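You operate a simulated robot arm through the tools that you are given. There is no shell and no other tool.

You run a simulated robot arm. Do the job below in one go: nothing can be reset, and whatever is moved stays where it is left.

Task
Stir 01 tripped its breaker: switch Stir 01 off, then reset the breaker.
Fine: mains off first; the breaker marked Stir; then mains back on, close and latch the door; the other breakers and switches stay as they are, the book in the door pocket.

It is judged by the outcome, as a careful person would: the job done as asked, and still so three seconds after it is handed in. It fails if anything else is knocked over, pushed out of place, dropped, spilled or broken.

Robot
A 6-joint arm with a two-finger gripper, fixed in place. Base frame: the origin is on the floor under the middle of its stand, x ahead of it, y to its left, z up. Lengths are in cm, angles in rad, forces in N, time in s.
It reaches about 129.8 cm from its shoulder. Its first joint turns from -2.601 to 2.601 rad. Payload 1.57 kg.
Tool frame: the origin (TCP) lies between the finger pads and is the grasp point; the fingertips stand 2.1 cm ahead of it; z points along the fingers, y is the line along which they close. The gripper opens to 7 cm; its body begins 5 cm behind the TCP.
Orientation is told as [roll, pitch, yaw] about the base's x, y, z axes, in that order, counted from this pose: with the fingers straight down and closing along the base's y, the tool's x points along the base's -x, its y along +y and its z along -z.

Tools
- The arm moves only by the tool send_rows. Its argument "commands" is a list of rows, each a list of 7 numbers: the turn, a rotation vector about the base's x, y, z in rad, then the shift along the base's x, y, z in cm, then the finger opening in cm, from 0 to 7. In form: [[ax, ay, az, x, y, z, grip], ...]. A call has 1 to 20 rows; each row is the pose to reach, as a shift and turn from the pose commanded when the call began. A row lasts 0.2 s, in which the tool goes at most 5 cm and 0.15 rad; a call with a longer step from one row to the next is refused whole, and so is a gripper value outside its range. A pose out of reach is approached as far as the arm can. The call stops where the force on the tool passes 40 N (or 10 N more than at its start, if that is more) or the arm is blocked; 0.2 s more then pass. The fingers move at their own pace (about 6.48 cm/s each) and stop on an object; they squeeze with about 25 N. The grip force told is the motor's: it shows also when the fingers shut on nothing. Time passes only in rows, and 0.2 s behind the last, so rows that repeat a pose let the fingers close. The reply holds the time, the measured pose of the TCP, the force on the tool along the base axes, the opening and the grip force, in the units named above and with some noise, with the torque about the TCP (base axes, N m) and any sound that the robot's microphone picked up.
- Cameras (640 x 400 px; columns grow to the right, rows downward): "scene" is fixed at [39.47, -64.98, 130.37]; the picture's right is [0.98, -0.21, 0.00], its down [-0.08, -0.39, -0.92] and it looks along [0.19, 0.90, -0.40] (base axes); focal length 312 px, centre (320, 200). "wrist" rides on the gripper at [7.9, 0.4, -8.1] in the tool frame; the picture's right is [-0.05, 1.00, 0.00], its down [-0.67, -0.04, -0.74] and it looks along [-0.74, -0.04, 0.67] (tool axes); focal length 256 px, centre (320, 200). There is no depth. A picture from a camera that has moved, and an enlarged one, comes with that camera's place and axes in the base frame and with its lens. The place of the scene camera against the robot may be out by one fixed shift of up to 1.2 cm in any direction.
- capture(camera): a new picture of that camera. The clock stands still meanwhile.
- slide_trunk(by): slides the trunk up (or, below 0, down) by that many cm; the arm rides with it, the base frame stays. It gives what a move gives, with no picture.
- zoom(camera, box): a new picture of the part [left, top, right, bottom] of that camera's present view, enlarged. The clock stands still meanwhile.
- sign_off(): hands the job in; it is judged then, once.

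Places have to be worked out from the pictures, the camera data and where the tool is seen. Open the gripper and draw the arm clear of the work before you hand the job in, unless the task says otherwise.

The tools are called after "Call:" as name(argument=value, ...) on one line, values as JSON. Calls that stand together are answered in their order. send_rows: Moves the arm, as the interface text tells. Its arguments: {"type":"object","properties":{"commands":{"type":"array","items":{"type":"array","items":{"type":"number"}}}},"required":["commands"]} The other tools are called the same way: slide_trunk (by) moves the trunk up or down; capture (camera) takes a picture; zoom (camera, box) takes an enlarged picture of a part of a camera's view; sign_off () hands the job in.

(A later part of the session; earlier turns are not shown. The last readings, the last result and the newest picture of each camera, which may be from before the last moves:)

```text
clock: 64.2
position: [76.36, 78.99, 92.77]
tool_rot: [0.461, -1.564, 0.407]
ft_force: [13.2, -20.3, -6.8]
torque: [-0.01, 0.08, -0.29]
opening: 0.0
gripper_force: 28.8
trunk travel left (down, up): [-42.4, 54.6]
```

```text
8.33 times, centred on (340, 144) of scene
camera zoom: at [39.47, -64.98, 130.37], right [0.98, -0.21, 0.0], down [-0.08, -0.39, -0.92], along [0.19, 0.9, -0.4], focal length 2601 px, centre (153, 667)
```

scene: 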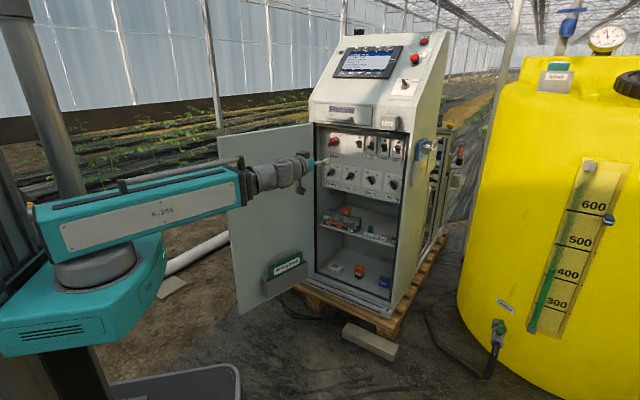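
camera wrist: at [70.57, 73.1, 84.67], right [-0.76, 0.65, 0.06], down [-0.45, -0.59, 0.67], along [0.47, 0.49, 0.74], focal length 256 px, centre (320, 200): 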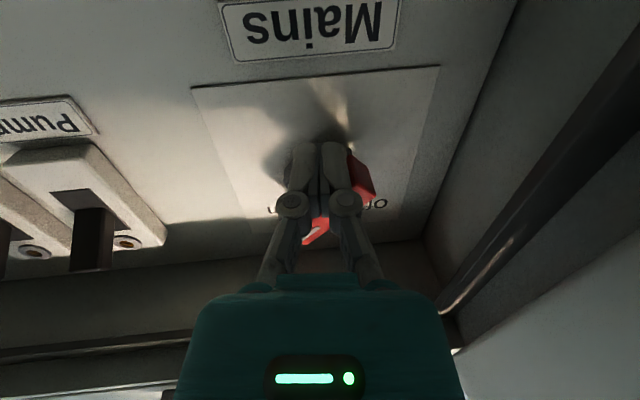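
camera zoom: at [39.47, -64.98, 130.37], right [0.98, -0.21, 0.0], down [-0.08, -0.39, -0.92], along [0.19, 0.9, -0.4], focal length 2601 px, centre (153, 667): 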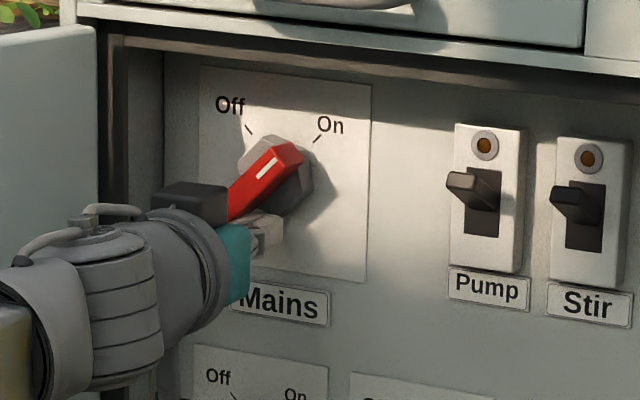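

The handle points at On with ~25 N against the stop. Back off right, then out, and verify.

Call:
send_rows(commands=[[0, 0, 0, 0.71, -0.7, 0, 0], [0, 0, 0, 1.8, -1.77, 0, 0], [0, 0, 0, 2.5, -2.45, 0, 0]])

Call:
send_rows(commands=[[0, 0, 0, -2.1, -2.14, 0, 0], [0, 0, 0, -4.9, -5.0, 0, 0], [0, 0, 0, -7.7, -7.85, 0, 0], [0, 0, 0, -10.5, -10.7, 0, 0], [0, 0, 0, -12.6, -12.8, 0, 0]])

Call:
zoom(camera="scene", box=[310, 115, 410, 210])

Call:
capture(camera="scene")

```text
clock: 65.0
position: [78.44, 76.86, 92.8]
tool_rot: [0.204, -1.564, 0.671]
ft_force: [0.2, 0.5, 0.3]
torque: [0.01, -0.02, -0.03]
opening: 0.01
gripper_force: 28.4
trunk travel left (down, up): [-42.4, 54.6]
```

```text
clock: 66.2
position: [65.73, 64.1, 92.82]
tool_rot: [0.196, -1.565, 0.68]
ft_force: [0.0, 0.6, 0.1]
torque: [0.0, 0.0, 0.01]
opening: 0.02
gripper_force: 28.3
trunk travel left (down, up): [-42.4, 54.6]
```

```text
4.21 times, centred on (360, 162) of scene
camera zoom: at [39.47, -64.98, 130.37], right [0.98, -0.21, 0.0], down [-0.08, -0.39, -0.92], along [0.19, 0.9, -0.4], focal length 1314 px, centre (152, 358)
```

zoom: 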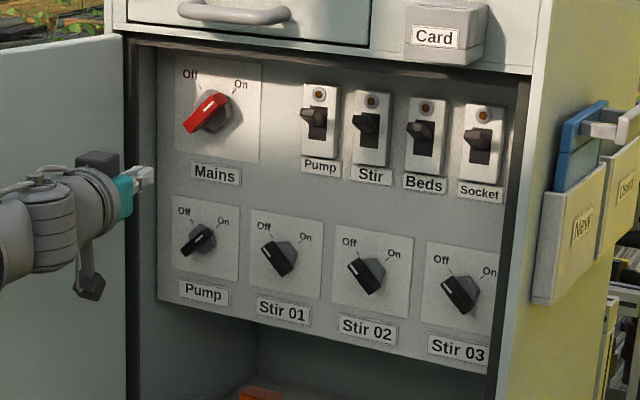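

```text
taken
```

scene: 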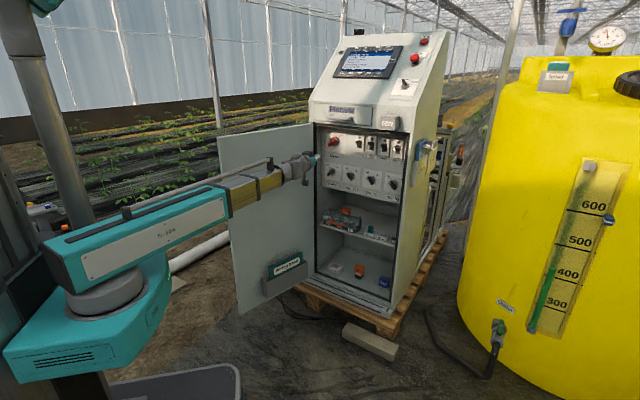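

All switch states are as wanted: Mains On, Stir 01 Off, Stir breaker up with lamp out, others unchanged. Next is the door; I retract from the cabinet and raise the trunk to go over and view the door's outer side.

Call:
send_rows(commands=[[0, 0, 0, -2.2, -3.0, 0, 0], [0, 0, 0, -4.4, -6.0, 0, 0], [0, 0, 0, -6.6, -9.0, 0, 0], [0, 0, 0, -8.7, -12.1, 0, 0]])

Call:
slide_trunk(by=42)

```text
clock: 67.2
position: [57.12, 52.02, 92.75]
tool_rot: [0.22, -1.566, 0.654]
ft_force: [0.6, 0.0, 0.3]
torque: [-0.01, -0.05, 0.04]
opening: 0.0
gripper_force: 29.1
trunk travel left (down, up): [-42.4, 54.6]
```

```text
refused: 42 is not a number from -40 to 40
```

Slides are limited to 40 cm per call; I'll do 40 then 2.

Call:
slide_trunk(by=40)

Call:
slide_trunk(by=3)

```text
clock: 71.0
position: [57.2, 51.96, 132.72]
tool_rot: [0.176, -1.564, 0.701]
ft_force: [0.8, 0.2, 0.6]
torque: [-0.02, -0.03, 0.01]
opening: 0.0
gripper_force: 28.9
trunk travel left (down, up): [-82.4, 14.6]
```

```text
clock: 71.8
position: [57.21, 51.96, 135.82]
tool_rot: [0.177, -1.565, 0.695]
ft_force: [0.1, 0.1, -0.6]
torque: [-0.03, 0.01, 0.01]
opening: 0.0
gripper_force: 28.5
trunk travel left (down, up): [-85.4, 11.6]
```

Now tilt the fingers to point straight down about the wrist.

Call:
send_rows(commands=[[-0.0997, 0.0833, 0, -0.1, -0.12, -2.4, 0], [-0.1994, 0.1667, 0, -0.4, -0.48, -4.76, 0], [-0.2991, 0.25, 0, -0.89, -1.07, -7.04, 0], [-0.3988, 0.3333, 0, -1.57, -1.88, -9.2, 0], [-0.4986, 0.4167, 0, -2.42, -2.9, -11.21, 0], [-0.5983, 0.5, 0, -3.43, -4.11, -13.03, 0], [-0.698, 0.5833, 0, -4.59, -5.49, -14.62, 0], [-0.7977, 0.6666, 0, -5.86, -7.01, -15.97, 0], [-0.8974, 0.75, 0, -7.24, -8.66, -17.05, 0], [-0.9971, 0.8333, 0, -8.7, -10.41, -17.85, 0], [-1.0968, 0.9166, 0, -10.2, -12.21, -18.34, 0], [-1.2004, 1.0032, 0, -11.8, -14.12, -18.52, 0]])

Call:
capture(camera="wrist")

Call:
capture(camera="scene")

```text
clock: 74.4
position: [46.45, 37.2, 118.03]
tool_rot: [0.266, -0.101, 0.868]
ft_force: [-0.4, 0.2, -0.2]
torque: [0.01, 0.01, -0.04]
opening: 0.03
gripper_force: 28.5
out of reach, approached as far as the arm can: row 1, 4, 5, 6, 7, 8, 9, 10, 11, 12
trunk travel left (down, up): [-85.4, 11.6]
```

```text
taken
camera wrist: at [41.98, 29.58, 124.95], right [-0.72, 0.64, 0.27], down [0.56, 0.3, 0.77], along [0.42, 0.7, -0.58], focal length 256 px, centre (320, 200)
```

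wrist: 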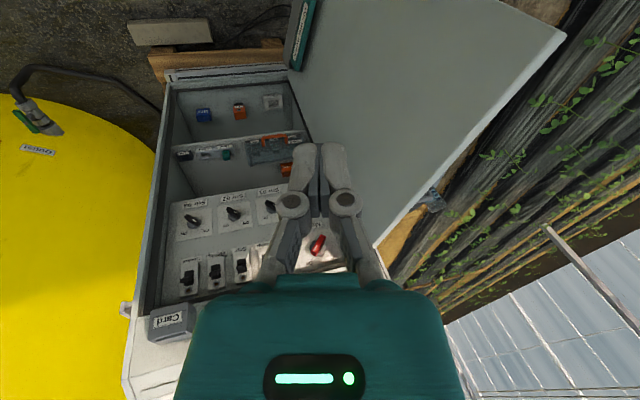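

```text
taken
```

scene: 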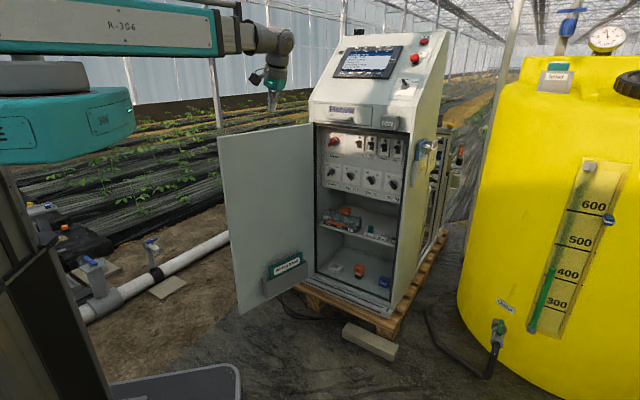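

I'm above the work area. I'll level the tool to point exactly down first.

Call:
send_rows(commands=[[-0.125, -0.069, 0, 0, 0, -0.35, 0], [-0.249, -0.138, 0, 0, 0, -0.7, 0]])

```text
clock: 75.0
position: [46.59, 37.11, 118.06]
tool_rot: [0.272, -0.072, 0.872]
ft_force: [0.3, 0.6, 0.3]
torque: [-0.03, 0.01, -0.03]
opening: 0.0
gripper_force: 28.3
out of reach, approached as far as the arm can: row 1, 2
trunk travel left (down, up): [-85.4, 11.6]
```

The wrist is on an awkward branch (can't reach plumb). I'll go back to horizontal, then yaw right of the arm's direction so tilting down uses the other wrist branch.

Call:
send_rows(commands=[[0.0838, -0.0925, -0.0182, 1.54, 1.71, 0.29, 0], [0.1676, -0.1849, -0.0364, 3.09, 3.33, 0.86, 0], [0.2514, -0.2774, -0.0546, 4.64, 4.83, 1.69, 0], [0.3352, -0.3698, -0.0727, 6.17, 6.19, 2.77, 0], [0.419, -0.4623, -0.0909, 7.65, 7.39, 4.09, 0], [0.5029, -0.5548, -0.1091, 9.06, 8.4, 5.62, 0], [0.5867, -0.6472, -0.1273, 10.37, 9.23, 7.34, 0], [0.6705, -0.7397, -0.1455, 11.56, 9.84, 9.22, 0], [0.7543, -0.8321, -0.1637, 12.62, 10.23, 11.24, 0], [0.8381, -0.9246, -0.1818, 13.53, 10.4, 13.36, 0], [0.9219, -1.017, -0.2, 14.27, 10.34, 15.55, 0], [1.0057, -1.1095, -0.2182, 14.83, 10.06, 17.78, 0], [1.0057, -1.1095, -0.2182, 14.83, 10.06, 17.78, 0]])

```text
clock: 77.8
position: [61.45, 47.44, 135.73]
tool_rot: [0.002, -1.564, 0.871]
ft_force: [-0.4, 0.2, 0.0]
torque: [-0.04, 0.01, 0.01]
opening: 0.0
gripper_force: 29.1
trunk travel left (down, up): [-85.4, 11.6]
```

Back to horizontal. Now yaw the tool to the right of the arm's direction about the wrist.

Call:
send_rows(commands=[[0, 0, -0.1175, 1.55, -1.47, 0.1, 0], [0, 0, -0.235, 2.95, -3.14, 0.1, 0], [0, 0, -0.3525, 4.14, -4.96, 0.1, 0], [0, 0, -0.47, 5.11, -6.93, 0.1, 0], [0, 0, -0.47, 5.11, -6.93, 0.1, 0]])

Call:
capture(camera="scene")

```text
clock: 79.0
position: [66.63, 40.29, 135.71]
tool_rot: [0.106, -1.565, 0.295]
ft_force: [-0.2, -0.7, 0.8]
torque: [-0.02, 0.02, 0.02]
opening: 0.0
gripper_force: 29.1
out of reach, approached as far as the arm can: row 2
trunk travel left (down, up): [-85.4, 11.6]
```

```text
taken
```

scene: 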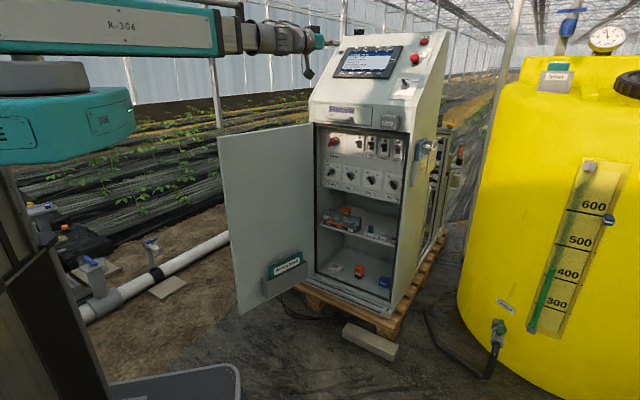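

Now tilt down again from this side.

Call:
send_rows(commands=[[-0.0506, 0.1197, 0, -0.14, -0.06, -2.4, 0], [-0.1012, 0.2395, 0, -0.57, -0.24, -4.76, 0], [-0.1519, 0.3592, 0, -1.28, -0.54, -7.04, 0], [-0.2025, 0.479, 0, -2.25, -0.95, -9.2, 0], [-0.2531, 0.5987, 0, -3.48, -1.47, -11.21, 0], [-0.3037, 0.7185, 0, -4.93, -2.08, -13.03, 0], [-0.3544, 0.8382, 0, -6.59, -2.79, -14.62, 0], [-0.405, 0.9579, 0, -8.42, -3.56, -15.97, 0], [-0.4556, 1.0777, 0, -10.4, -4.39, -17.05, 0], [-0.5062, 1.1974, 0, -12.5, -5.28, -17.85, 0], [-0.5568, 1.3172, 0, -14.66, -6.2, -18.34, 0], [-0.6098, 1.4425, 0, -16.96, -7.17, -18.52, 0], [-0.6098, 1.4425, 0, -16.96, -7.17, -18.52, 0]])

Call:
capture(camera="scene")

```text
clock: 81.8
position: [49.47, 33.16, 117.26]
tool_rot: [0.004, 0.004, 0.399]
ft_force: [-0.1, 0.0, -0.6]
torque: [0.0, -0.03, -0.02]
opening: 0.01
gripper_force: 28.5
trunk travel left (down, up): [-85.4, 11.6]
```

```text
taken
```

scene: 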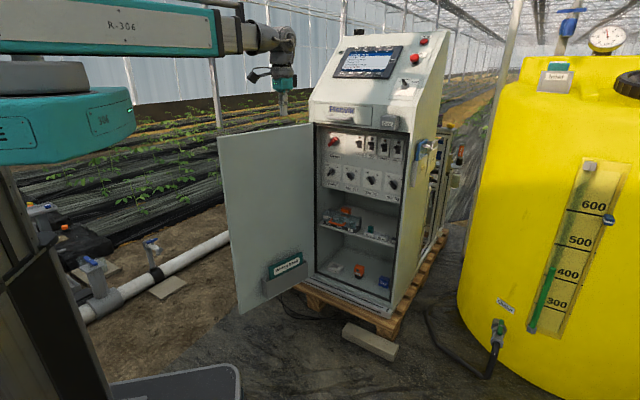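

The tool is plumb now. I'll travel over the door top to its outer side, turning the camera to face the door's outer face.

Call:
send_rows(commands=[[0, 0, -0.1, -3.06, 3.6, 0, 0], [0, 0, -0.2, -6.12, 7.2, 0, 0], [0, 0, -0.3, -9.18, 10.8, 0, 0], [0, 0, -0.4, -12.25, 14.4, 0, 0], [0, 0, -0.5, -15.3, 18.0, 0, 0], [0, 0, -0.6, -18.4, 21.6, 0, 0], [0, 0, -0.7, -21.4, 25.2, 0, 0], [0, 0, -0.8, -24.5, 28.8, 0, 0], [0, 0, -0.9, -24.0, 33.4, 0, 0], [0, 0, -1.0, -23.2, 38.2, 0, 0], [0, 0, -1.1, -22.4, 43.0, 0, 0], [0, 0, -1.2, -21.6, 47.8, 0, 0], [0, 0, -1.3, -20.8, 52.6, 0, 0], [0, 0, -1.4, -20.0, 57.4, 0, 0], [0, 0, -1.49, -19.0, 62.0, 0, 0]])

Call:
capture(camera="wrist")

Call:
capture(camera="scene")

```text
clock: 85.0
position: [30.76, 95.42, 117.28]
tool_rot: [0.003, 0.0, -1.093]
ft_force: [-0.7, -0.2, -0.4]
torque: [0.0, 0.05, -0.02]
opening: 0.0
gripper_force: 29.1
trunk travel left (down, up): [-85.4, 11.6]
```

```text
taken
camera wrist: at [27.26, 102.69, 125.16], right [0.91, 0.41, 0.0], down [0.27, -0.61, 0.74], along [0.31, -0.68, -0.67], focal length 256 px, centre (320, 200)
```

wrist: 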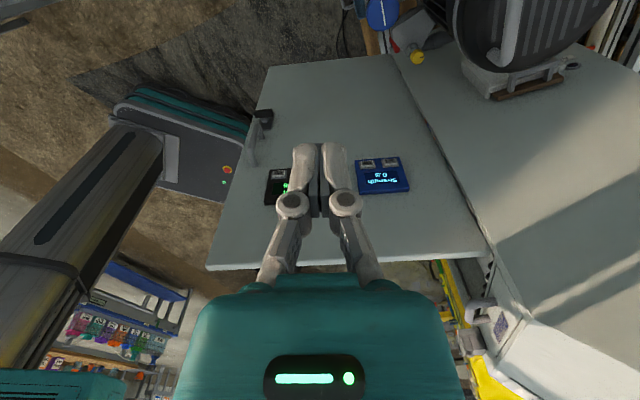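

```text
taken
```

scene: 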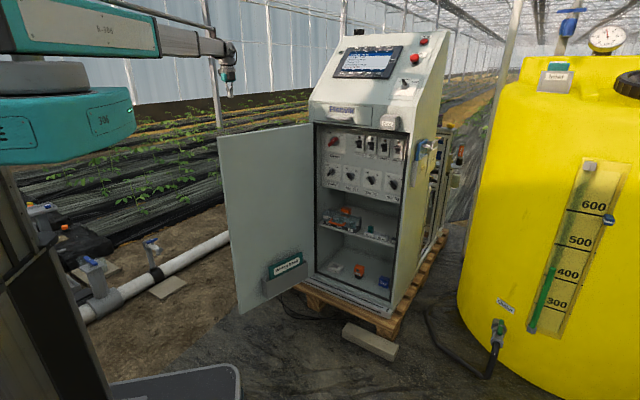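

Now I see the door's outer face: two small displays and a handle/latch near the free edge. Zoom in on it.

Call:
zoom(camera="wrist", box=[215, 60, 335, 180])

Call:
zoom(camera="wrist", box=[190, 40, 510, 290])

```text
3.33 times, centred on (275, 120) of wrist
camera zoom: at [27.26, 102.69, 125.16], right [0.91, 0.41, 0.0], down [0.27, -0.61, 0.74], along [0.31, -0.68, -0.67], focal length 853 px, centre (470, 467)
```

zoom: 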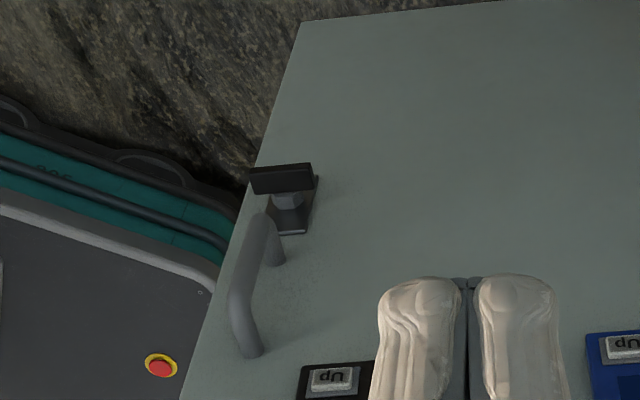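

```text
1.60 times, centred on (350, 165) of wrist
camera zoom: at [27.26, 102.69, 125.16], right [0.91, 0.41, 0.0], down [0.27, -0.61, 0.74], along [0.31, -0.68, -0.67], focal length 410 px, centre (272, 256)
```

zoom: 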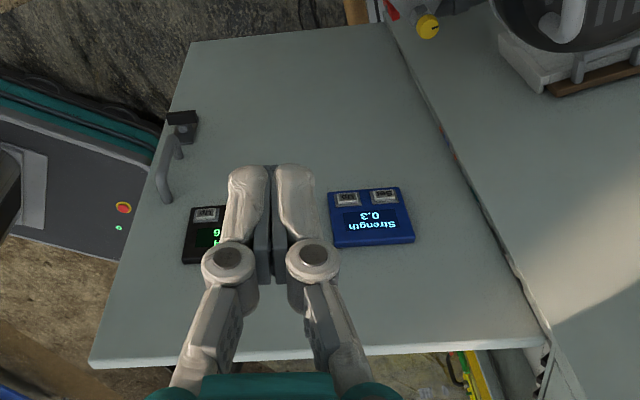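

The latch is a black T-handle (bar horizontal now) at ≈(29.7, 61.4, 62), with a pull handle above it. Let me look for its cam on the door's inner side and the frame in the scene view.

Call:
zoom(camera="scene", box=[215, 200, 275, 260])

Call:
zoom(camera="scene", box=[370, 170, 430, 240])

Call:
zoom(camera="wrist", box=[250, 95, 295, 140])

```text
6.67 times, centred on (245, 230) of scene
camera zoom: at [39.47, -64.98, 130.37], right [0.98, -0.21, 0.0], down [-0.08, -0.39, -0.92], along [0.19, 0.9, -0.4], focal length 2081 px, centre (820, 0)
```

zoom: 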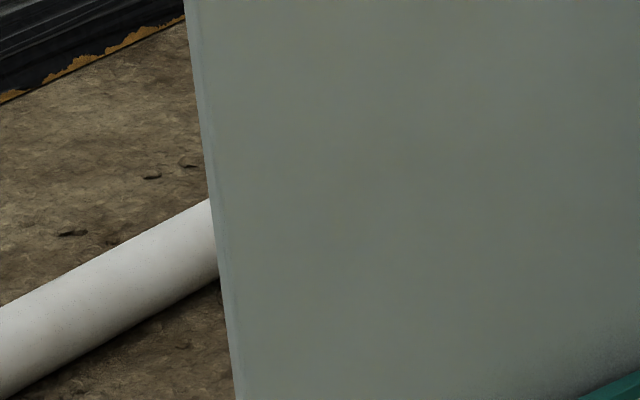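

```text
5.71 times, centred on (400, 205) of scene
camera zoom: at [39.47, -64.98, 130.37], right [0.98, -0.21, 0.0], down [-0.08, -0.39, -0.92], along [0.19, 0.9, -0.4], focal length 1784 px, centre (-137, 171)
```

zoom: 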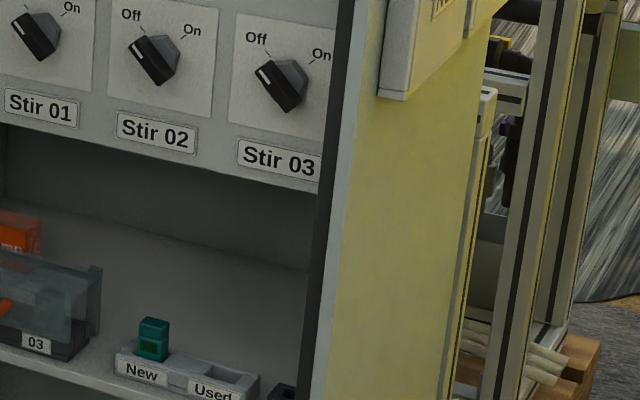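

```text
8.89 times, centred on (272, 118) of wrist
camera zoom: at [27.26, 102.69, 125.16], right [0.91, 0.41, 0.0], down [0.27, -0.61, 0.74], along [0.31, -0.68, -0.67], focal length 2276 px, centre (742, 933)
```

zoom: 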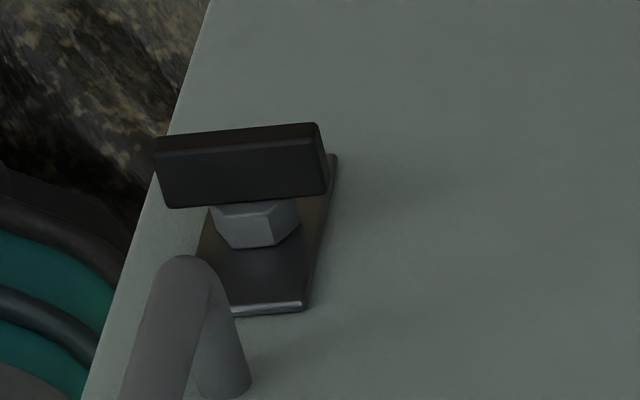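

No cam shows inside; the T-bar across its upright plate is presumably the unlatched position. I'll lower the fingers to just below the door's top edge on the outer side and approach the door near its free edge.

Call:
slide_trunk(by=-15.8)

Call:
send_rows(commands=[[0, 0, 0, -0.2, -4.8, 0, 0], [0, 0, 0, -0.4, -9.6, 0, 0], [0, 0, 0, -0.6, -14.4, 0, 0], [0, 0, 0, -0.8, -19.2, 0, 0], [0, 0, 0, -1.0, -24.0, 0, 0], [0, 0, 0, -1.2, -28.4, 0, 0]])

Call:
capture(camera="wrist")

Call:
zoom(camera="scene", box=[170, 80, 330, 180])

```text
clock: 86.8
position: [30.58, 95.31, 101.47]
tool_rot: [0.002, 0.001, -1.092]
ft_force: [-0.8, -0.4, 1.0]
torque: [0.05, -0.02, 0.0]
opening: 0.0
gripper_force: 28.8
trunk travel left (down, up): [-69.6, 27.4]
```

```text
clock: 88.2
position: [29.45, 66.83, 101.55]
tool_rot: [0.003, 0.003, -1.09]
ft_force: [-0.3, -0.4, 0.1]
torque: [0.0, 0.01, 0.03]
opening: 0.0
gripper_force: 28.6
trunk travel left (down, up): [-69.6, 27.4]
```

```text
taken
camera wrist: at [25.99, 73.95, 109.45], right [0.91, 0.41, 0.0], down [0.27, -0.61, 0.74], along [0.31, -0.68, -0.67], focal length 256 px, centre (320, 200)
```

wrist: 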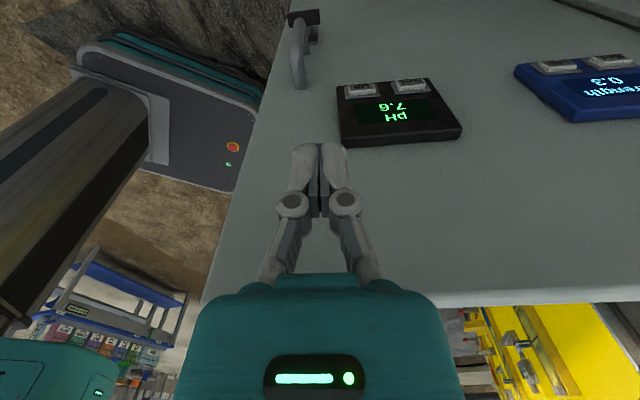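

```text
4.00 times, centred on (250, 130) of scene
camera zoom: at [39.47, -64.98, 130.37], right [0.98, -0.21, 0.0], down [-0.08, -0.39, -0.92], along [0.19, 0.9, -0.4], focal length 1249 px, centre (600, 480)
```

zoom: 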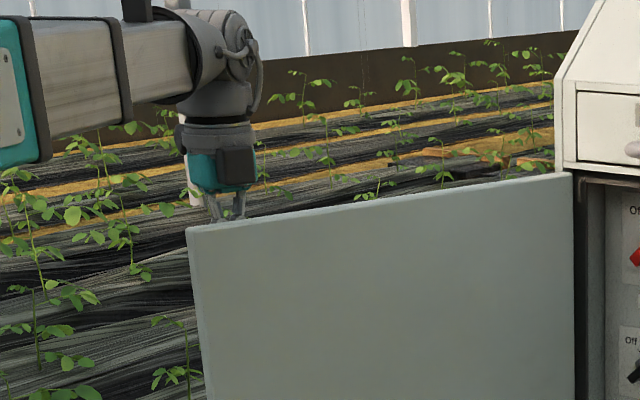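

The fingertips are behind the door below its top edge, clear of the displays. Approach the face gently.

Call:
send_rows(commands=[[0, 0, 0, 0.47, -0.89, 0, 0], [0, 0, 0, 0.93, -1.77, 0, 0], [0, 0, 0, 1.4, -2.66, 0, 0], [0, 0, 0, 1.86, -3.54, 0, 0], [0, 0, 0, 2.33, -4.43, 0, 0]])

Call:
capture(camera="wrist")

```text
clock: 89.4
position: [31.64, 62.46, 101.5]
tool_rot: [0.003, 0.003, -1.092]
ft_force: [0.0, 0.4, -0.1]
torque: [0.02, 0.0, -0.01]
opening: 0.0
gripper_force: 28.6
trunk travel left (down, up): [-69.6, 27.4]
```

```text
taken
camera wrist: at [28.27, 69.69, 109.44], right [0.91, 0.41, 0.0], down [0.27, -0.61, 0.74], along [0.31, -0.68, -0.67], focal length 256 px, centre (320, 200)
```

wrist: 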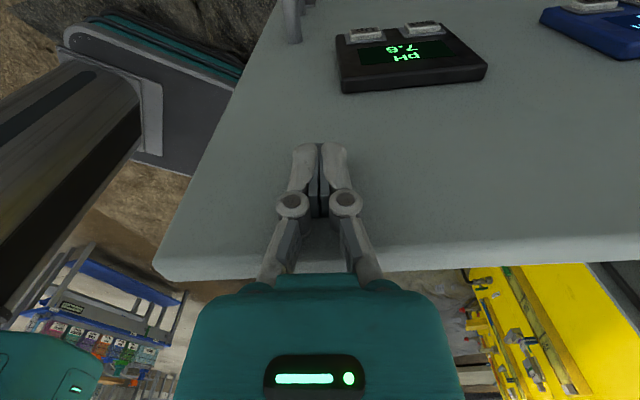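

No contact yet (0.8+ cm gap). I'll now follow the door's closing arc around the hinge, turning the tool with it, slowly.

Call:
send_rows(commands=[[0, 0, 0.05, 1.26, -2.36, 0, 0], [0, 0, 0.1, 2.22, -4.01, 0, 0], [0, 0, 0.15, 3.26, -5.6, 0, 0], [0, 0, 0.2, 4.38, -7.15, 0, 0], [0, 0, 0.25, 5.58, -8.64, 0, 0]])

Call:
capture(camera="wrist")

Call:
capture(camera="scene")

```text
clock: 90.6
position: [37.34, 53.65, 101.62]
tool_rot: [0.004, 0.0, -0.839]
ft_force: [-0.5, 0.9, 0.1]
torque: [0.01, -0.01, -0.02]
opening: 0.01
gripper_force: 28.5
trunk travel left (down, up): [-69.6, 27.4]
```

```text
taken
camera wrist: at [32.24, 59.94, 109.44], right [0.78, 0.63, 0.0], down [0.42, -0.52, 0.74], along [0.47, -0.58, -0.67], focal length 256 px, centre (320, 200)
```

wrist: 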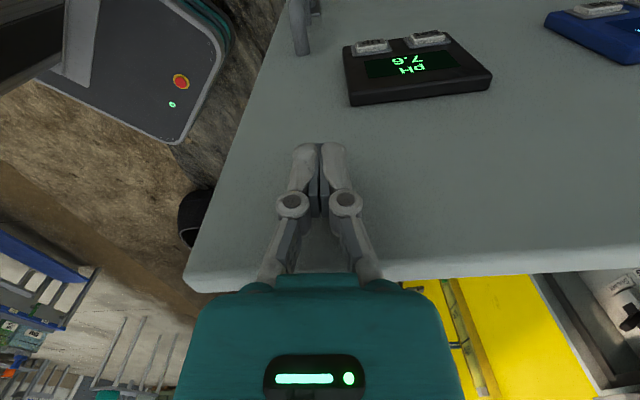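

```text
taken
```

scene: 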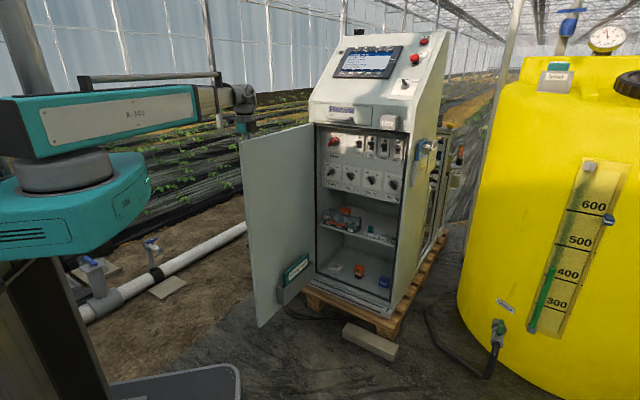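

The door is following smoothly, pocket book in place. Continue along the arc.

Call:
send_rows(commands=[[0, 0, 0.05, 1.26, -1.42, 0, 0], [0, 0, 0.1, 2.6, -2.79, 0, 0], [0, 0, 0.15, 4.01, -4.08, 0, 0], [0, 0, 0.2, 5.49, -5.31, 0, 0], [0, 0, 0.25, 7.01, -6.45, 0, 0], [0, 0, 0.3, 8.6, -7.53, 0, 0], [0, 0, 0.35, 10.23, -8.51, 0, 0], [0, 0, 0.4, 11.91, -9.42, 0, 0], [0, 0, 0.45, 13.64, -10.24, 0, 0], [0, 0, 0.5, 15.41, -10.97, 0, 0], [0, 0, 0.55, 17.21, -11.61, 0, 0], [0, 0, 0.6, 19.03, -12.17, 0, 0]])

Call:
capture(camera="wrist")

Call:
capture(camera="scene")

```text
clock: 93.2
position: [56.37, 41.63, 101.32]
tool_rot: [0.004, 0.002, -0.239]
ft_force: [0.3, 0.4, 0.2]
torque: [0.02, -0.01, -0.02]
opening: 0.0
gripper_force: 29.3
trunk travel left (down, up): [-69.6, 27.4]
```

```text
taken
camera wrist: at [48.66, 43.98, 109.43], right [0.29, 0.96, 0.0], down [0.64, -0.2, 0.74], along [0.71, -0.21, -0.67], focal length 256 px, centre (320, 200)
```

wrist: 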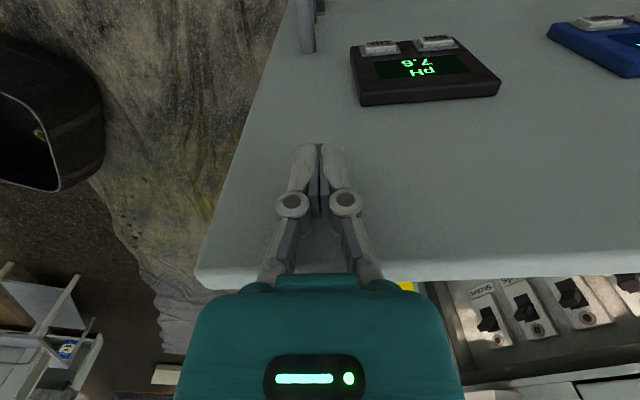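

```text
taken
```

scene: 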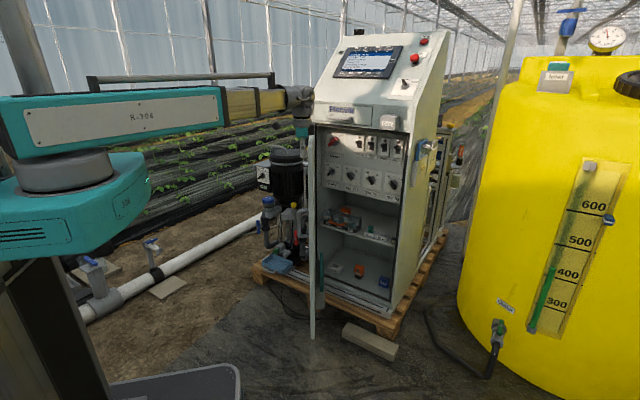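

Halfway; continue toward ~25° from closed.

Call:
send_rows(commands=[[0, 0, 0.05, 1.86, -0.46, 0, 0], [0, 0, 0.1, 3.73, -0.83, 0, 0], [0, 0, 0.15, 5.62, -1.1, 0, 0], [0, 0, 0.2, 7.53, -1.28, 0, 0], [0, 0, 0.25, 9.44, -1.37, 0, 0], [0, 0, 0.3, 11.35, -1.35, 0, 0], [0, 0, 0.35, 13.26, -1.25, 0, 0], [0, 0, 0.4, 15.16, -1.04, 0, 0], [0, 0, 0.45, 17.05, -0.74, 0, 0], [0, 0, 0.5, 18.91, -0.35, 0, 0], [0, 0, 0.55, 20.77, 0.13, 0, 0], [0, 0, 0.6, 22.59, 0.71, 0, 0]])

Call:
capture(camera="wrist")

Call:
capture(camera="scene")

```text
clock: 95.8
position: [79.08, 42.35, 101.48]
tool_rot: [0.004, 0.003, 0.361]
ft_force: [0.5, 0.5, 0.2]
torque: [0.02, -0.03, 0.03]
opening: 0.0
gripper_force: 28.4
trunk travel left (down, up): [-69.6, 27.4]
```

```text
taken
camera wrist: at [71.38, 39.95, 109.42], right [-0.3, 0.95, 0.0], down [0.64, 0.2, 0.74], along [0.71, 0.23, -0.67], focal length 256 px, centre (320, 200)
```

wrist: 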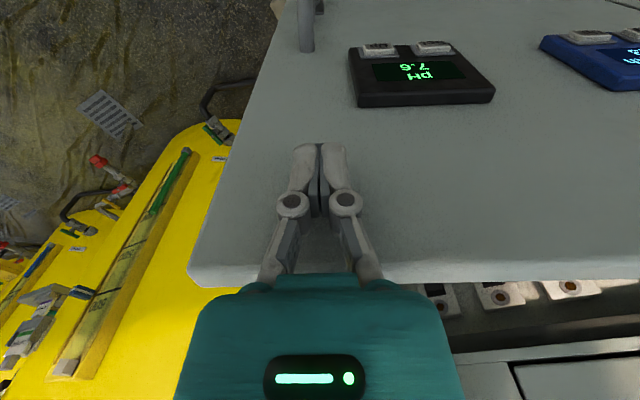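

```text
taken
```

scene: 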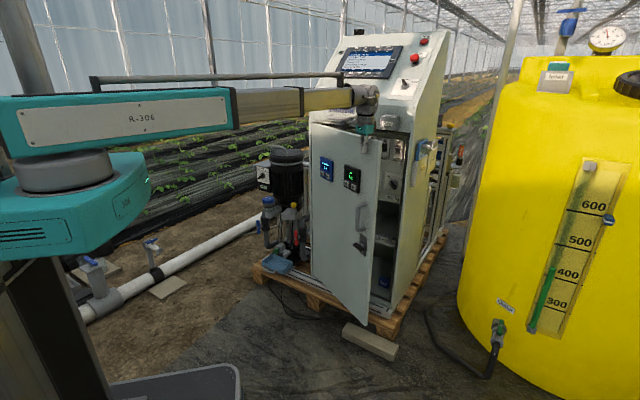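

The door is about 25° from closed and its outer face is visible in the scene. Zoom in on the handle and latch.

Call:
zoom(camera="scene", box=[305, 115, 425, 325])

Call:
zoom(camera="scene", box=[340, 190, 400, 260])

```text
1.90 times, centred on (365, 220) of scene
camera zoom: at [39.47, -64.98, 130.37], right [0.98, -0.21, 0.0], down [-0.08, -0.39, -0.92], along [0.19, 0.9, -0.4], focal length 595 px, centre (234, 162)
```

zoom: 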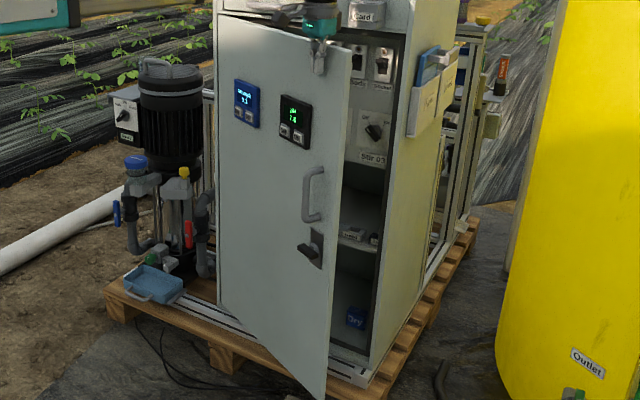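

```text
5.71 times, centred on (370, 225) of scene
camera zoom: at [39.47, -64.98, 130.37], right [0.98, -0.21, 0.0], down [-0.08, -0.39, -0.92], along [0.19, 0.9, -0.4], focal length 1784 px, centre (34, 57)
```

zoom: 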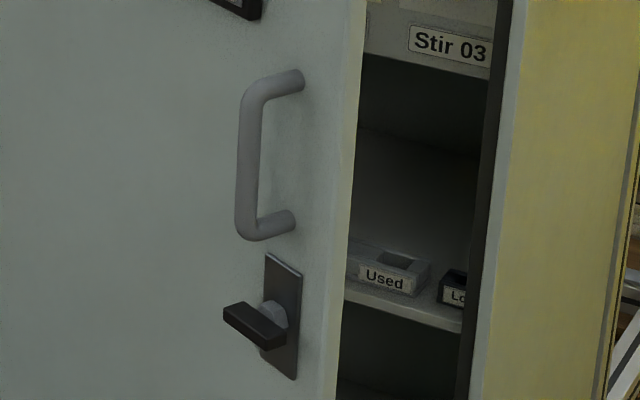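

Bar still horizontal. I'll leave the door here, back away, and switch to horizontal fingers for the final push and latching.

Call:
send_rows(commands=[[0, 0, 0, -2.0, -0.8, 0, 0], [0, 0, 0, -6.0, -2.5, 0, 0], [0, 0, 0, -10.3, -4.5, 0, 0], [0, 0, 0, -14.6, -6.5, 0, 0], [0, 0, 0, -18.9, -8.5, 0, 0], [0, 0, 0, -23.2, -10.5, 0, 0], [0, 0, 0, -27.0, -12.3, 0, 0]])

Call:
capture(camera="scene")

```text
clock: 97.4
position: [51.83, 29.94, 101.63]
tool_rot: [0.002, 0.003, 0.359]
ft_force: [0.2, 0.8, -1.0]
torque: [0.01, 0.0, 0.02]
opening: 0.0
gripper_force: 28.6
trunk travel left (down, up): [-69.6, 27.4]
```

```text
taken
```

scene: 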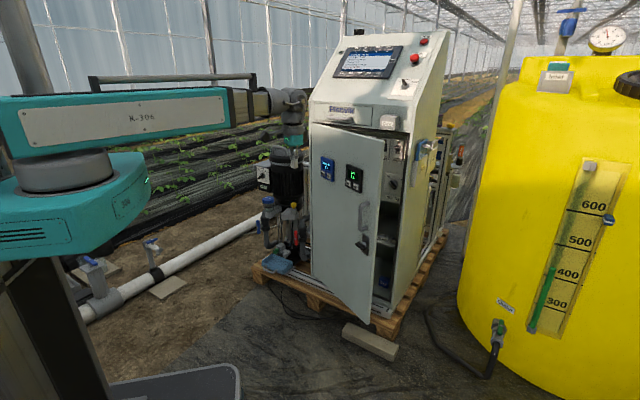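

The door stays put. Now tilt the fingers up to horizontal.

Call:
send_rows(commands=[[0.0461, -0.1225, 0, 2.26, 0.85, 0.16, 0], [0.0922, -0.245, 0, 4.49, 1.69, 0.63, 0], [0.1383, -0.3675, 0, 6.63, 2.5, 1.41, 0], [0.1845, -0.49, 0, 8.67, 3.26, 2.48, 0], [0.2306, -0.6125, 0, 10.55, 3.97, 3.83, 0], [0.2767, -0.7351, 0, 12.26, 4.62, 5.42, 0], [0.3228, -0.8576, 0, 13.75, 5.18, 7.25, 0], [0.3689, -0.9801, 0, 15.01, 5.65, 9.26, 0], [0.415, -1.1026, 0, 16.01, 6.03, 11.43, 0], [0.4612, -1.2251, 0, 16.74, 6.3, 13.73, 0], [0.5073, -1.3476, 0, 17.18, 6.47, 16.1, 0], [0.5516, -1.4654, 0, 17.33, 6.52, 18.43, 0], [0.5516, -1.4654, 0, 17.33, 6.52, 18.43, 0]])

```text
clock: 100.2
position: [69.36, 36.51, 119.92]
tool_rot: [0.035, -1.564, 0.329]
ft_force: [-0.8, 1.1, -0.1]
torque: [0.0, 0.02, 0.03]
opening: 0.01
gripper_force: 28.7
trunk travel left (down, up): [-69.6, 27.4]
```

Horizontal again. Lower the trunk to z≈95 and yaw the tool toward the cabinet normal in free space.

Call:
slide_trunk(by=-25)

Call:
send_rows(commands=[[0, 0, 0.104, -0.77, 1.74, 0, 0], [0, 0, 0.208, -1.72, 3.41, 0, 0], [0, 0, 0.312, -2.85, 4.98, 0, 0], [0, 0, 0.416, -4.13, 6.41, 0, 0], [0, 0, 0.416, -4.13, 6.41, 0, 0]])

Call:
capture(camera="scene")

Call:
capture(camera="wrist")

```text
clock: 102.8
position: [69.44, 36.55, 94.87]
tool_rot: [0.044, -1.563, 0.319]
ft_force: [0.0, -0.8, 0.4]
torque: [0.02, 0.03, 0.0]
opening: 0.0
gripper_force: 28.6
trunk travel left (down, up): [-44.6, 52.4]
```

```text
clock: 104.0
position: [65.12, 42.97, 94.98]
tool_rot: [0.036, -1.563, 0.743]
ft_force: [-0.3, -0.4, -0.5]
torque: [0.02, 0.0, 0.01]
opening: 0.02
gripper_force: 28.6
out of reach, approached as far as the arm can: row 2
trunk travel left (down, up): [-44.6, 52.4]
```

```text
taken
```

scene: 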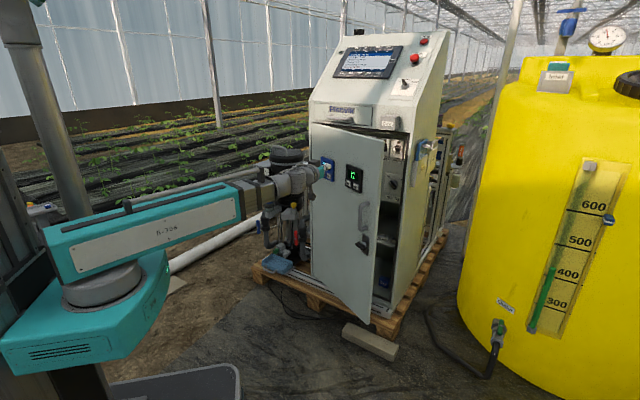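

```text
taken
camera wrist: at [58.95, 37.61, 86.91], right [-0.7, 0.71, 0.05], down [-0.5, -0.55, 0.67], along [0.51, 0.45, 0.74], focal length 256 px, centre (320, 200)
```

wrist: 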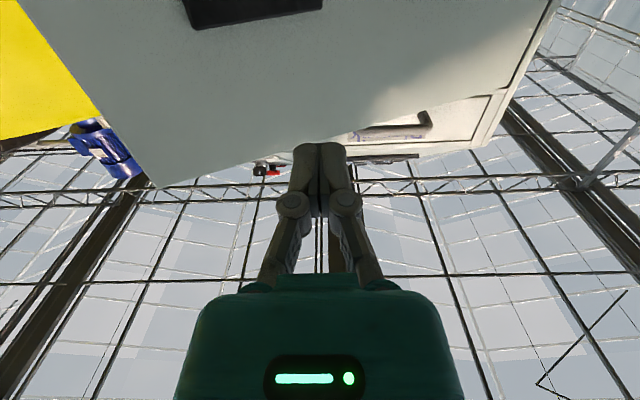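

Now move to the right part of the door and push it along the remaining arc, slowly.

Call:
send_rows(commands=[[0, 0, 0, 4.1, -1.7, 0, 0], [0, 0, 0, 8.2, -3.4, 0, 0], [0, 0, 0, 10.5, -2.5, 0, 0], [0, 0, 0, 12.88, -1.57, 0, 0], [0, 0, 0, 14.63, -0.93, 0, 0], [0, 0, 0, 16.36, -0.15, 0, 0], [0, 0, 0, 18.04, 0.72, 0, 0], [0, 0, 0, 19.69, 1.67, 0, 0]])

Call:
capture(camera="scene")

```text
clock: 105.8
position: [85.06, 44.61, 94.98]
tool_rot: [0.047, -1.561, 0.732]
ft_force: [-0.5, -0.5, -0.1]
torque: [0.0, 0.0, 0.0]
opening: 0.0
gripper_force: 28.5
trunk travel left (down, up): [-44.6, 52.4]
```

```text
taken
```

scene: 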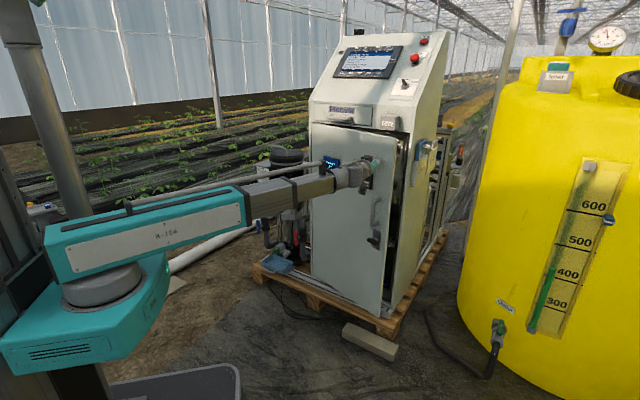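

Good; continue pushing toward closed with smaller steps at the end.

Call:
send_rows(commands=[[0, 0, 0, 1.59, 1.04, 0, 0], [0, 0, 0, 3.13, 2.14, 0, 0], [0, 0, 0, 4.61, 3.34, 0, 0], [0, 0, 0, 5.4, 4.0, 0, 0], [0, 0, 0, 6.03, 4.6, 0, 0], [0, 0, 0, 6.5, 5.05, 0, 0], [0, 0, 0, 6.87, 5.42, 0, 0], [0, 0, 0, 7.15, 5.7, 0, 0], [0, 0, 0, 7.43, 5.98, 0, 0]])

Call:
capture(camera="scene")

Call:
zoom(camera="scene", box=[300, 110, 460, 330])

```text
clock: 107.8
position: [92.4, 50.54, 94.99]
tool_rot: [0.062, -1.563, 0.715]
ft_force: [0.0, 0.1, 0.1]
torque: [0.0, -0.03, 0.02]
opening: 0.01
gripper_force: 29.2
trunk travel left (down, up): [-44.6, 52.4]
```

```text
taken
```

scene: 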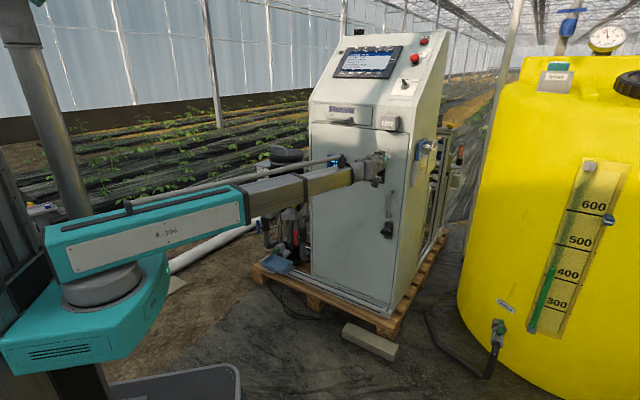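

```text
1.82 times, centred on (380, 220) of scene
camera zoom: at [39.47, -64.98, 130.37], right [0.98, -0.21, 0.0], down [-0.08, -0.39, -0.92], along [0.19, 0.9, -0.4], focal length 568 px, centre (211, 164)
```

zoom: 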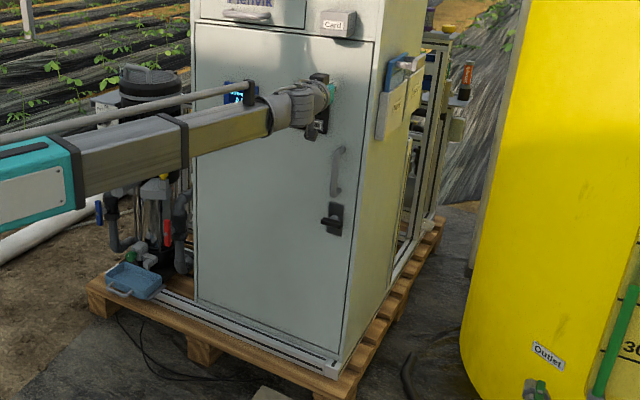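

The door is nearly shut with no reaction yet; push on in small steps until it meets its stop.

Call:
send_rows(commands=[[0, 0, 0, 0.21, 0.21, 0, 0], [0, 0, 0, 0.42, 0.43, 0, 0], [0, 0, 0, 0.63, 0.64, 0, 0], [0, 0, 0, 0.84, 0.86, 0, 0], [0, 0, 0, 1.05, 1.07, 0, 0], [0, 0, 0, 1.26, 1.28, 0, 0]])

Call:
zoom(camera="scene", box=[300, 110, 460, 330])

```text
clock: 109.2
position: [93.55, 51.88, 94.97]
tool_rot: [0.063, -1.564, 0.715]
ft_force: [-0.3, -0.1, -1.0]
torque: [-0.01, 0.02, 0.04]
opening: 0.0
gripper_force: 28.9
trunk travel left (down, up): [-44.6, 52.4]
```

```text
1.82 times, centred on (380, 220) of scene
camera zoom: at [39.47, -64.98, 130.37], right [0.98, -0.21, 0.0], down [-0.08, -0.39, -0.92], along [0.19, 0.9, -0.4], focal length 568 px, centre (211, 164)
```

zoom: 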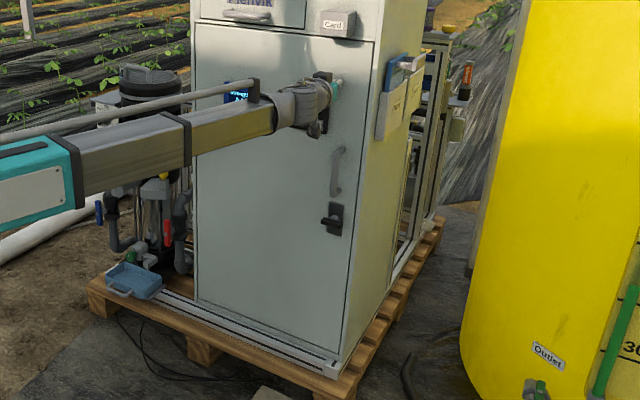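

Still free; keep pushing in small steps.

Call:
send_rows(commands=[[0, 0, 0, 0.21, 0.21, 0, 0], [0, 0, 0, 0.42, 0.43, 0, 0], [0, 0, 0, 0.63, 0.64, 0, 0], [0, 0, 0, 0.84, 0.86, 0, 0]])

Call:
capture(camera="wrist")

Call:
zoom(camera="scene", box=[350, 120, 430, 180])

```text
clock: 109.8
position: [93.74, 51.91, 94.96]
tool_rot: [-0.271, -1.563, 1.049]
ft_force: [-5.2, -6.6, -2.6]
torque: [0.01, -0.04, 0.07]
opening: 0.61
gripper_force: 28.7
trunk travel left (down, up): [-44.6, 52.4]
stopped in row 3: the force on the tool passed its limit at 46 N (the readings are from after the stop); the commanded pose is now the measured one
```

```text
taken
camera wrist: at [87.46, 46.58, 86.94], right [-0.7, 0.71, 0.05], down [-0.5, -0.54, 0.67], along [0.51, 0.45, 0.74], focal length 256 px, centre (320, 200)
```

wrist: 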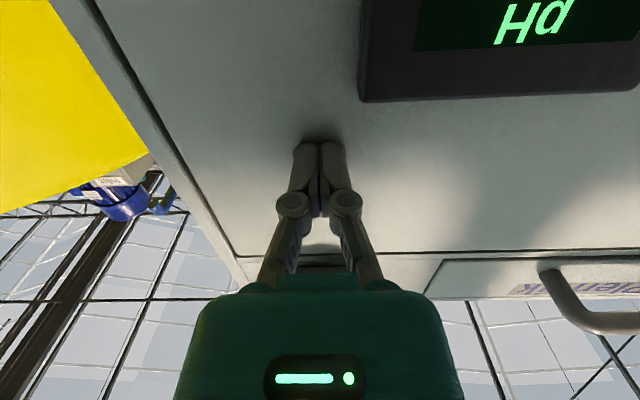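

```text
6.67 times, centred on (390, 150) of scene
camera zoom: at [39.47, -64.98, 130.37], right [0.98, -0.21, 0.0], down [-0.08, -0.39, -0.92], along [0.19, 0.9, -0.4], focal length 2081 px, centre (-147, 533)
```

zoom: 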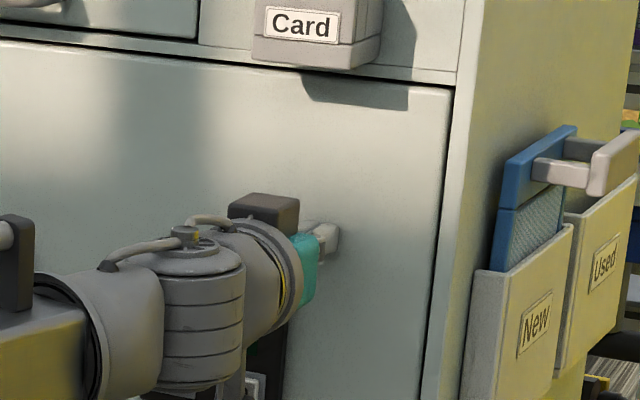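

The door met its stop (46 N) and sits flush. Now retract and look at the latch T-handle.

Call:
send_rows(commands=[[0, 0, 0, -1.4, -1.43, 0, 0], [0, 0, 0, -4.2, -4.28, 0, 0], [0, 0, 0, -7.0, -7.13, 0, 0], [0, 0, 0, -9.8, -9.98, 0, 3], [0, 0, 0, -11.2, -11.4, 0, 7]])

Call:
zoom(camera="scene", box=[360, 190, 420, 250])

Call:
zoom(camera="scene", box=[300, 110, 460, 330])

```text
clock: 111.0
position: [82.56, 40.7, 94.99]
tool_rot: [-0.191, -1.563, 0.971]
ft_force: [-0.2, 0.2, 0.1]
torque: [-0.03, 0.0, 0.0]
opening: 5.92
gripper_force: 0.0
trunk travel left (down, up): [-44.6, 52.4]
```

```text
6.67 times, centred on (390, 220) of scene
camera zoom: at [39.47, -64.98, 130.37], right [0.98, -0.21, 0.0], down [-0.08, -0.39, -0.92], along [0.19, 0.9, -0.4], focal length 2081 px, centre (-147, 67)
```

zoom: 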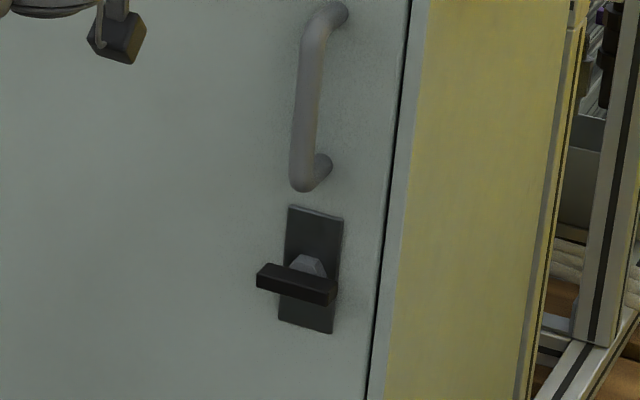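

```text
1.82 times, centred on (380, 220) of scene
camera zoom: at [39.47, -64.98, 130.37], right [0.98, -0.21, 0.0], down [-0.08, -0.39, -0.92], along [0.19, 0.9, -0.4], focal length 568 px, centre (211, 164)
```

zoom: 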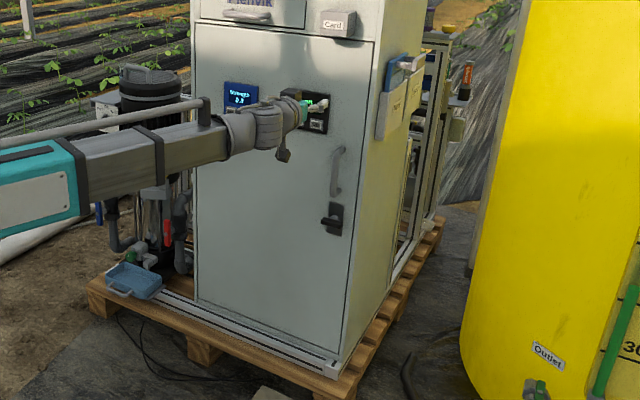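

Door stays flush. The T-handle bar is horizontal at roughly (96.5, 52.3, 60). Lower the trunk to that height and look with the wrist camera.

Call:
slide_trunk(by=-35)

Call:
capture(camera="wrist")

Call:
capture(camera="scene")

```text
clock: 114.5
position: [82.56, 40.75, 60.04]
tool_rot: [-0.198, -1.563, 0.977]
ft_force: [-0.1, 0.1, -0.2]
torque: [0.0, 0.0, -0.02]
opening: 6.99
gripper_force: 0.1
trunk travel left (down, up): [-9.6, 87.4]
```

```text
taken
camera wrist: at [76.35, 35.3, 51.9], right [-0.7, 0.71, 0.05], down [-0.5, -0.54, 0.67], along [0.51, 0.45, 0.74], focal length 256 px, centre (320, 200)
```

wrist: 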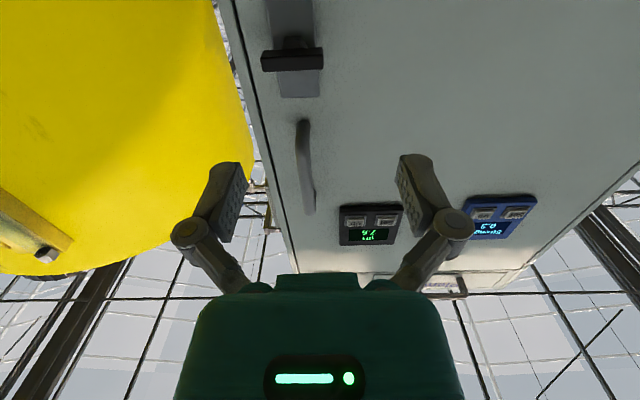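

```text
taken
```

scene: 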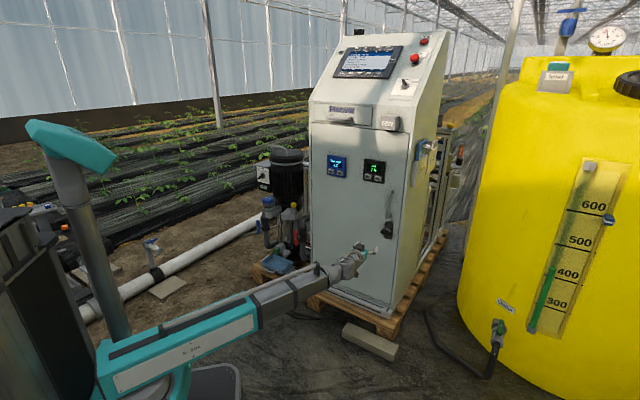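

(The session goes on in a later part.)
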